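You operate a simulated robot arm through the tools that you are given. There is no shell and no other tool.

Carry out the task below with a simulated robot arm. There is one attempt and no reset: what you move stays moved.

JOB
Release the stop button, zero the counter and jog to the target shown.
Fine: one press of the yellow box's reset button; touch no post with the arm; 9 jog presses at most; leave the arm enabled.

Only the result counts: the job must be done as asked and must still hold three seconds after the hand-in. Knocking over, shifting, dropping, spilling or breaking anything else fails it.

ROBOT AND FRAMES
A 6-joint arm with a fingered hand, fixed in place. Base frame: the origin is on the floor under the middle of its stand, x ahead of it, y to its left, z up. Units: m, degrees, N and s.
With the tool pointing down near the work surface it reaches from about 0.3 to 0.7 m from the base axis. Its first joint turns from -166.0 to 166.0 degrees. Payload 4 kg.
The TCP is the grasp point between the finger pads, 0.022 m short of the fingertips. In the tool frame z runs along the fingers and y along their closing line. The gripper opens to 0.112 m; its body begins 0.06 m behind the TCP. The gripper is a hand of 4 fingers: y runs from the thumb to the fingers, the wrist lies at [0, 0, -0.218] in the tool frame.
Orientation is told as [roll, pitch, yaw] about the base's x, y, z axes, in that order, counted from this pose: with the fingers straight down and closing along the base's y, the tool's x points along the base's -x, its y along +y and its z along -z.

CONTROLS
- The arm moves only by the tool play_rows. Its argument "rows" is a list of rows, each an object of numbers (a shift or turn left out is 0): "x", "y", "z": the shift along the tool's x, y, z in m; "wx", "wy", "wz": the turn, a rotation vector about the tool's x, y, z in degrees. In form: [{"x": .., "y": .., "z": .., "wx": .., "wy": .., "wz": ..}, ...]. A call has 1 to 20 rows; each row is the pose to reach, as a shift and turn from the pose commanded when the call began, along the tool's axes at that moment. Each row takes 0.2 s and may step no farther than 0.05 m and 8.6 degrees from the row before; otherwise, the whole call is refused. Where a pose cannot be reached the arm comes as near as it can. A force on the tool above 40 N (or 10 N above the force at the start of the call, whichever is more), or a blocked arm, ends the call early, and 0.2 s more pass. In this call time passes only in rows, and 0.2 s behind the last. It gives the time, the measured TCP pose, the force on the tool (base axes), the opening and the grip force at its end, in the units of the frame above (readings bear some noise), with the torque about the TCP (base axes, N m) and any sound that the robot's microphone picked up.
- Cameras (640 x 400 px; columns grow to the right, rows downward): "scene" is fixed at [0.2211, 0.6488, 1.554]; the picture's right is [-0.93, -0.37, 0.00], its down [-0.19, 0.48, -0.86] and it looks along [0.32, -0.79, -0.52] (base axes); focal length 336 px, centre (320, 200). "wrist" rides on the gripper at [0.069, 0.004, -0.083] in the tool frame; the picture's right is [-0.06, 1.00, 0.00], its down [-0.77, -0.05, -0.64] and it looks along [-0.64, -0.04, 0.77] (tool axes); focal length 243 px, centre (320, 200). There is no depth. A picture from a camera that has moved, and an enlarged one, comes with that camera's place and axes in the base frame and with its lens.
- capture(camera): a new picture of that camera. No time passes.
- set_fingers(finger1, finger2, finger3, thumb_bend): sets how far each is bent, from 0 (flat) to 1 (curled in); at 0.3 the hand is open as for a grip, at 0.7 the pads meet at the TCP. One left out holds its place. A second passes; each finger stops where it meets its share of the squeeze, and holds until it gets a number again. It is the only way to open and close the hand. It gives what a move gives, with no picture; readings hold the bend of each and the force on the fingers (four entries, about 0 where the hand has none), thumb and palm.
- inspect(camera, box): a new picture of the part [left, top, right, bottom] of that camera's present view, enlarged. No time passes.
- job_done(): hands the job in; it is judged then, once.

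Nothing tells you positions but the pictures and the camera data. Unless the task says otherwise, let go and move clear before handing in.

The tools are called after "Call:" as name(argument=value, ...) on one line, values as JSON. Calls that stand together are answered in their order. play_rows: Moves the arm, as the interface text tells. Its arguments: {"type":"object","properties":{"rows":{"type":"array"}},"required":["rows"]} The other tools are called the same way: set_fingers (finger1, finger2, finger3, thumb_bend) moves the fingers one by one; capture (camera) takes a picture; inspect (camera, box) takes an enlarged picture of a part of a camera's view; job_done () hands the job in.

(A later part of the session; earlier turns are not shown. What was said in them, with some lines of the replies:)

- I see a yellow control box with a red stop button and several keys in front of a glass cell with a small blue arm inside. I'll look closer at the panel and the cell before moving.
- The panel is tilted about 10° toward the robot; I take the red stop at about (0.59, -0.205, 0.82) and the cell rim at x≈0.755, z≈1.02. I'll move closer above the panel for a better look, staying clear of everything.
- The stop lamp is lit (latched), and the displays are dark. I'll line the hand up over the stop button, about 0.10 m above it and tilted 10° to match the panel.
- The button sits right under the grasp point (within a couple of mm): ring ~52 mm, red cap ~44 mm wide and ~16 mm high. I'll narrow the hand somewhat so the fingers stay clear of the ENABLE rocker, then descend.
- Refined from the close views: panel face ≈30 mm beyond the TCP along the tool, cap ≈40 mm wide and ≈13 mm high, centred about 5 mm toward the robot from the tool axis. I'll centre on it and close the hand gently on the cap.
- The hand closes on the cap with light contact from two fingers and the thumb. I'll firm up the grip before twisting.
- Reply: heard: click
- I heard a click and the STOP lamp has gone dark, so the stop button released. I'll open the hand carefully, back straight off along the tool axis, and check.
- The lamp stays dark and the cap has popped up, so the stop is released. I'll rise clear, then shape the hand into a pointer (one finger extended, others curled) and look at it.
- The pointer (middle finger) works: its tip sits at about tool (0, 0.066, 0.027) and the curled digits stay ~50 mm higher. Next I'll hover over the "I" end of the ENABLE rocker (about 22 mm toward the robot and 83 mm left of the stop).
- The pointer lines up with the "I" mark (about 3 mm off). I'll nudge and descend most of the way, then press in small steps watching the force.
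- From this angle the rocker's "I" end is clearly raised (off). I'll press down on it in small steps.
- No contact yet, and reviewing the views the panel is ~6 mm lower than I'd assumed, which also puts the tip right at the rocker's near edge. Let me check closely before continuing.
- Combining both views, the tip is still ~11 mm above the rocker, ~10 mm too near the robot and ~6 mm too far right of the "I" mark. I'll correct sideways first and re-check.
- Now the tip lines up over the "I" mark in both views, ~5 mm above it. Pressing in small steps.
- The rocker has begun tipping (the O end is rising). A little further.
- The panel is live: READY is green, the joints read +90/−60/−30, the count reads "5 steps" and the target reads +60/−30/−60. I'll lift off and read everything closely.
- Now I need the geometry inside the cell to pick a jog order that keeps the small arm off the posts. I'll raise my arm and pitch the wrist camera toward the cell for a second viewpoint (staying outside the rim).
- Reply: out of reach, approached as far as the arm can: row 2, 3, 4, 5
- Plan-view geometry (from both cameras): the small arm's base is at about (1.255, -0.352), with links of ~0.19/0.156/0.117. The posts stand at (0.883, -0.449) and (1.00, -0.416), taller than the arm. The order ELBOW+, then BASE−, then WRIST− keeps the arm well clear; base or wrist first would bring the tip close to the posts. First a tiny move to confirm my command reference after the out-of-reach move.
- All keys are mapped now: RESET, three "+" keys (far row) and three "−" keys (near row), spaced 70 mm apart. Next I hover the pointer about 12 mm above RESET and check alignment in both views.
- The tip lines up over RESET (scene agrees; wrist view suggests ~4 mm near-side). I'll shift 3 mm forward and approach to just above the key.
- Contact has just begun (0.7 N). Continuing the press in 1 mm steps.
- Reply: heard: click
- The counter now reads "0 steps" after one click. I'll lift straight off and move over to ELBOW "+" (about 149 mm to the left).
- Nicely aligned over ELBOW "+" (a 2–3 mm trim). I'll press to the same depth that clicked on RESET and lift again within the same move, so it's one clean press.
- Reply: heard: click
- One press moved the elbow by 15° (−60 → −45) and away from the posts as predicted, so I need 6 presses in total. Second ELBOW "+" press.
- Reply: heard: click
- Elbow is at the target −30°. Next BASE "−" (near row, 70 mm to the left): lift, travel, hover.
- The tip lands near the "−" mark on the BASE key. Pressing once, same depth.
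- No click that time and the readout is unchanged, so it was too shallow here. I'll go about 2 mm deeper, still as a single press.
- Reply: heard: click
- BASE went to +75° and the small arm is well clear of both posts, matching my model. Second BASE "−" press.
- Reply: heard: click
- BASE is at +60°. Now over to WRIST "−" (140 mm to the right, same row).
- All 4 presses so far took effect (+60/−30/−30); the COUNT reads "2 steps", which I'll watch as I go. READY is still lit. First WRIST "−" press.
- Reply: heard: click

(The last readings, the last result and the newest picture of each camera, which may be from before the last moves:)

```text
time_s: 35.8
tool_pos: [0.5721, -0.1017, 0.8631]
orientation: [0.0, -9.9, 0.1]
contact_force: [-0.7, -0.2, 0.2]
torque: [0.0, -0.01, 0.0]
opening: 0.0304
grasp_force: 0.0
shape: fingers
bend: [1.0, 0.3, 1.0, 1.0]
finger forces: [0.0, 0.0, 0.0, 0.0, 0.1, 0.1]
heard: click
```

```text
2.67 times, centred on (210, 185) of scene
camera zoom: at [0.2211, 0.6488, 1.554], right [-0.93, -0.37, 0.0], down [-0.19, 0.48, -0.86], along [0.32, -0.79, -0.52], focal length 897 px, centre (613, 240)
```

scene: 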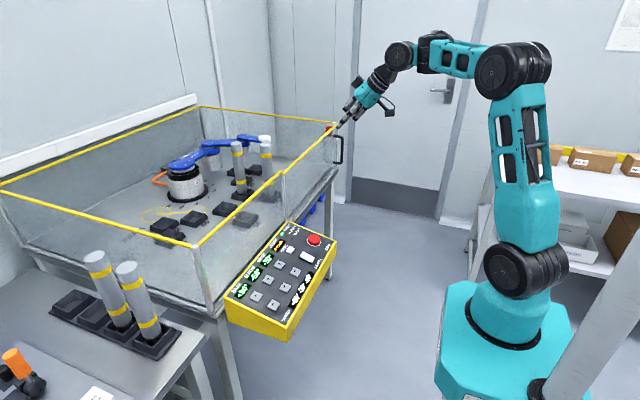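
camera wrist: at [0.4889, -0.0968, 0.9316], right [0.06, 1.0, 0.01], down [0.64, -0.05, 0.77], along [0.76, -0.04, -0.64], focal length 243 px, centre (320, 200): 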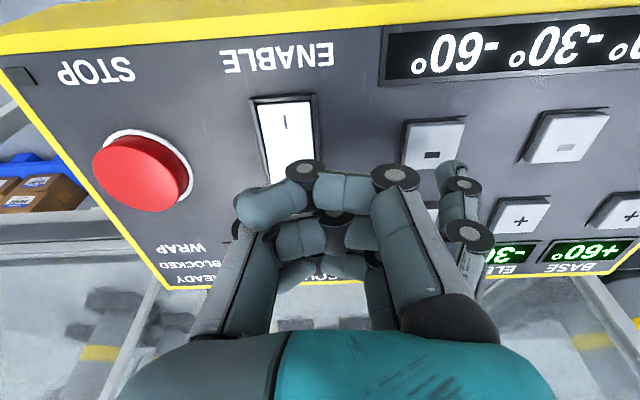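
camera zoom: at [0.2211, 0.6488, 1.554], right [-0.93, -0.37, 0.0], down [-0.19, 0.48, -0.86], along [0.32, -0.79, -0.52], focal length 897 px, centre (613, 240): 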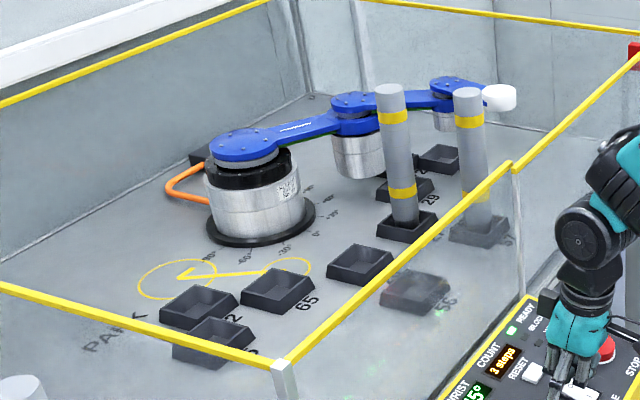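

WRIST is now −45° and COUNT 3. One more WRIST "−" press remains.

Call:
play_rows(rows=[{"z": 0.008}, {"z": 0.014}, {"z": 0.016}, {"z": 0.0175}, {"z": 0.01}, {"z": 0.0}])

Call:
inspect(camera="scene", box=[240, 225, 320, 310])

Call:
inspect(camera="scene", box=[120, 110, 300, 260])

```text
time_s: 37.2
tool_pos: [0.5714, -0.1015, 0.8622]
orientation: [0.1, -10.0, 0.1]
contact_force: [1.2, -0.8, 0.4]
torque: [-0.01, -0.01, -0.02]
opening: 0.0305
grasp_force: 0.1
shape: fingers
bend: [1.0, 0.3, 1.0, 1.0]
finger forces: [0.1, 0.0, 0.1, 0.1, 0.1, 0.0]
heard: click
```

```text
4.71 times, centred on (280, 268) of scene
camera zoom: at [0.2211, 0.6488, 1.554], right [-0.93, -0.37, 0.0], down [-0.19, 0.48, -0.86], along [0.32, -0.79, -0.52], focal length 1584 px, centre (508, -118)
```

zoom: 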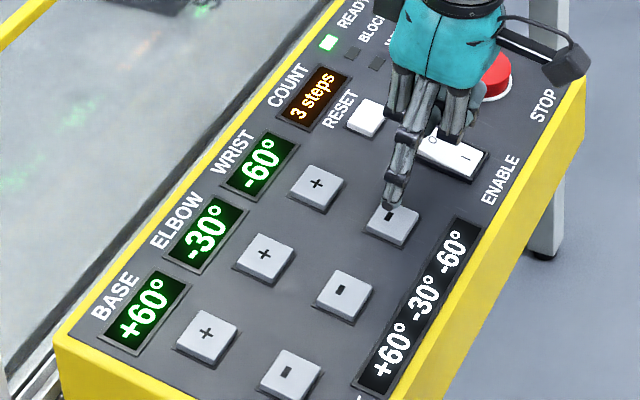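

```text
2.67 times, centred on (210, 185) of scene
camera zoom: at [0.2211, 0.6488, 1.554], right [-0.93, -0.37, 0.0], down [-0.19, 0.48, -0.86], along [0.32, -0.79, -0.52], focal length 897 px, centre (613, 240)
```

zoom: 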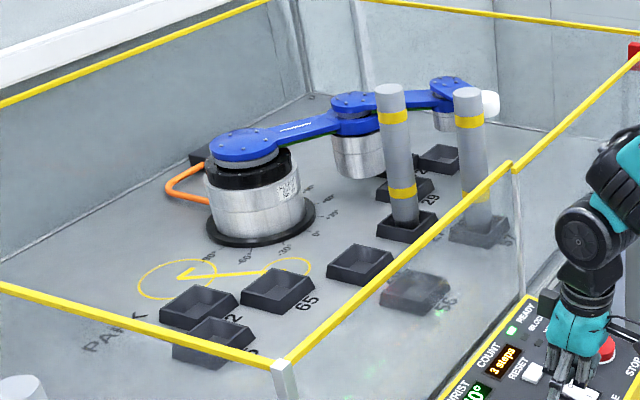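

All joints now match the target (+60/−30/−60) after 6 jog presses. I'll retreat well clear and verify the lamps, rocker, stop and posts.

Call:
play_rows(rows=[{"z": -0.03}, {"z": -0.07}, {"z": -0.11}, {"x": 0.03, "z": -0.15}, {"x": 0.06, "z": -0.19}])

Call:
inspect(camera="scene", box=[215, 215, 345, 345])

Call:
inspect(camera="scene", box=[270, 215, 340, 275])

Call:
capture(camera="scene")

Call:
capture(camera="wrist")

```text
time_s: 38.4
tool_pos: [0.4778, -0.1011, 1.0398]
orientation: [0.0, -10.0, 0.0]
contact_force: [-0.6, -0.4, -0.4]
torque: [-0.01, 0.0, 0.0]
opening: 0.0306
grasp_force: 0.1
shape: fingers
bend: [1.0, 0.3, 1.0, 1.0]
finger forces: [0.0, 0.0, 0.0, 0.0, 0.0, 0.0]
```

```text
3.08 times, centred on (280, 280) of scene
camera zoom: at [0.2211, 0.6488, 1.554], right [-0.93, -0.37, 0.0], down [-0.19, 0.48, -0.86], along [0.32, -0.79, -0.52], focal length 1035 px, centre (443, -46)
```

zoom: 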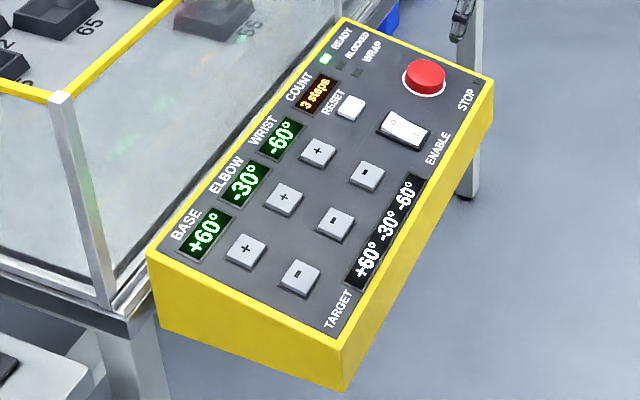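

```text
6.67 times, centred on (305, 245) of scene
camera zoom: at [0.2211, 0.6488, 1.554], right [-0.93, -0.37, 0.0], down [-0.19, 0.48, -0.86], along [0.32, -0.79, -0.52], focal length 2244 px, centre (420, -100)
```

zoom: 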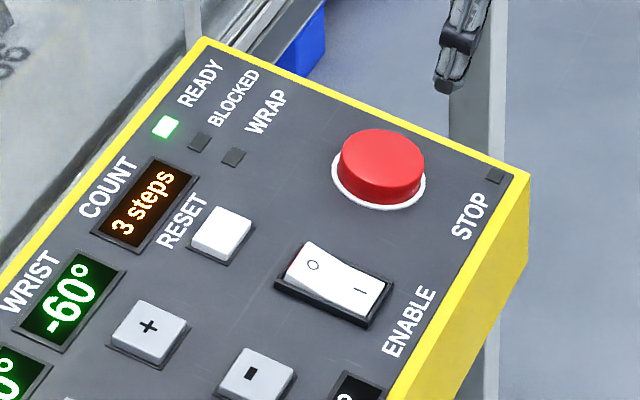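

```text
taken
```

scene: 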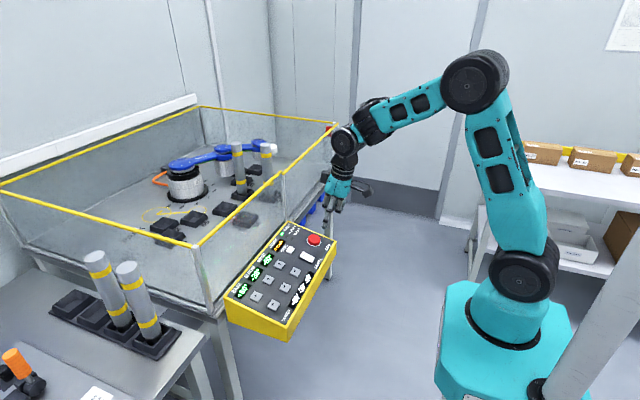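

```text
taken
camera wrist: at [0.3951, -0.0971, 1.1093], right [0.06, 1.0, 0.01], down [0.64, -0.05, 0.76], along [0.76, -0.04, -0.64], focal length 243 px, centre (320, 200)
```

wrist: 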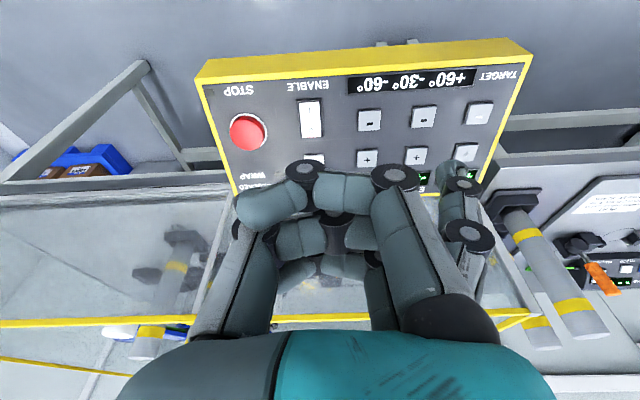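

Everything checks out. The stop is released with its lamp off, ENABLE is at "I" and READY is green. BLOCKED and WRAP are dark. The counter was zeroed with one RESET press before jogging. The joints read +60/−30/−60, matching the target, after 6 jog presses. Both posts still stand upright and my arm is clear, so I'm handing in.

Call:
job_done()

```text
The job is handed in.
```

The stop button is released, and the small arm is at the target shown: base +60°, elbow −30°, wrist −60°. I've handed the job in, but no verdict came back.

- **Stop button:** it clicked free while I was gripping it, and its lamp went out.
- **Counter:** I pressed RESET once, before jogging, and the display went to "0 steps".
- **Jogging:** it took 6 presses, 15° each: ELBOW + twice, BASE − twice, WRIST − twice. One extra push on BASE − was too shallow; there was no click and the readout didn't change.
- **Posts:** I saw no contact. Both posts still stand upright and the BLOCKED lamp stayed dark. By my estimate the tip ended about 0.1 m from the nearer post's centre.
- **Enable:** the arm was off at the start. I switched it on and left it on, and READY was green at hand-in.

COUNT read "3 steps" at the end, not 6. It didn't go up on every press, and it looks as if it counts repeat presses of the same key as one. I did not press RESET again.
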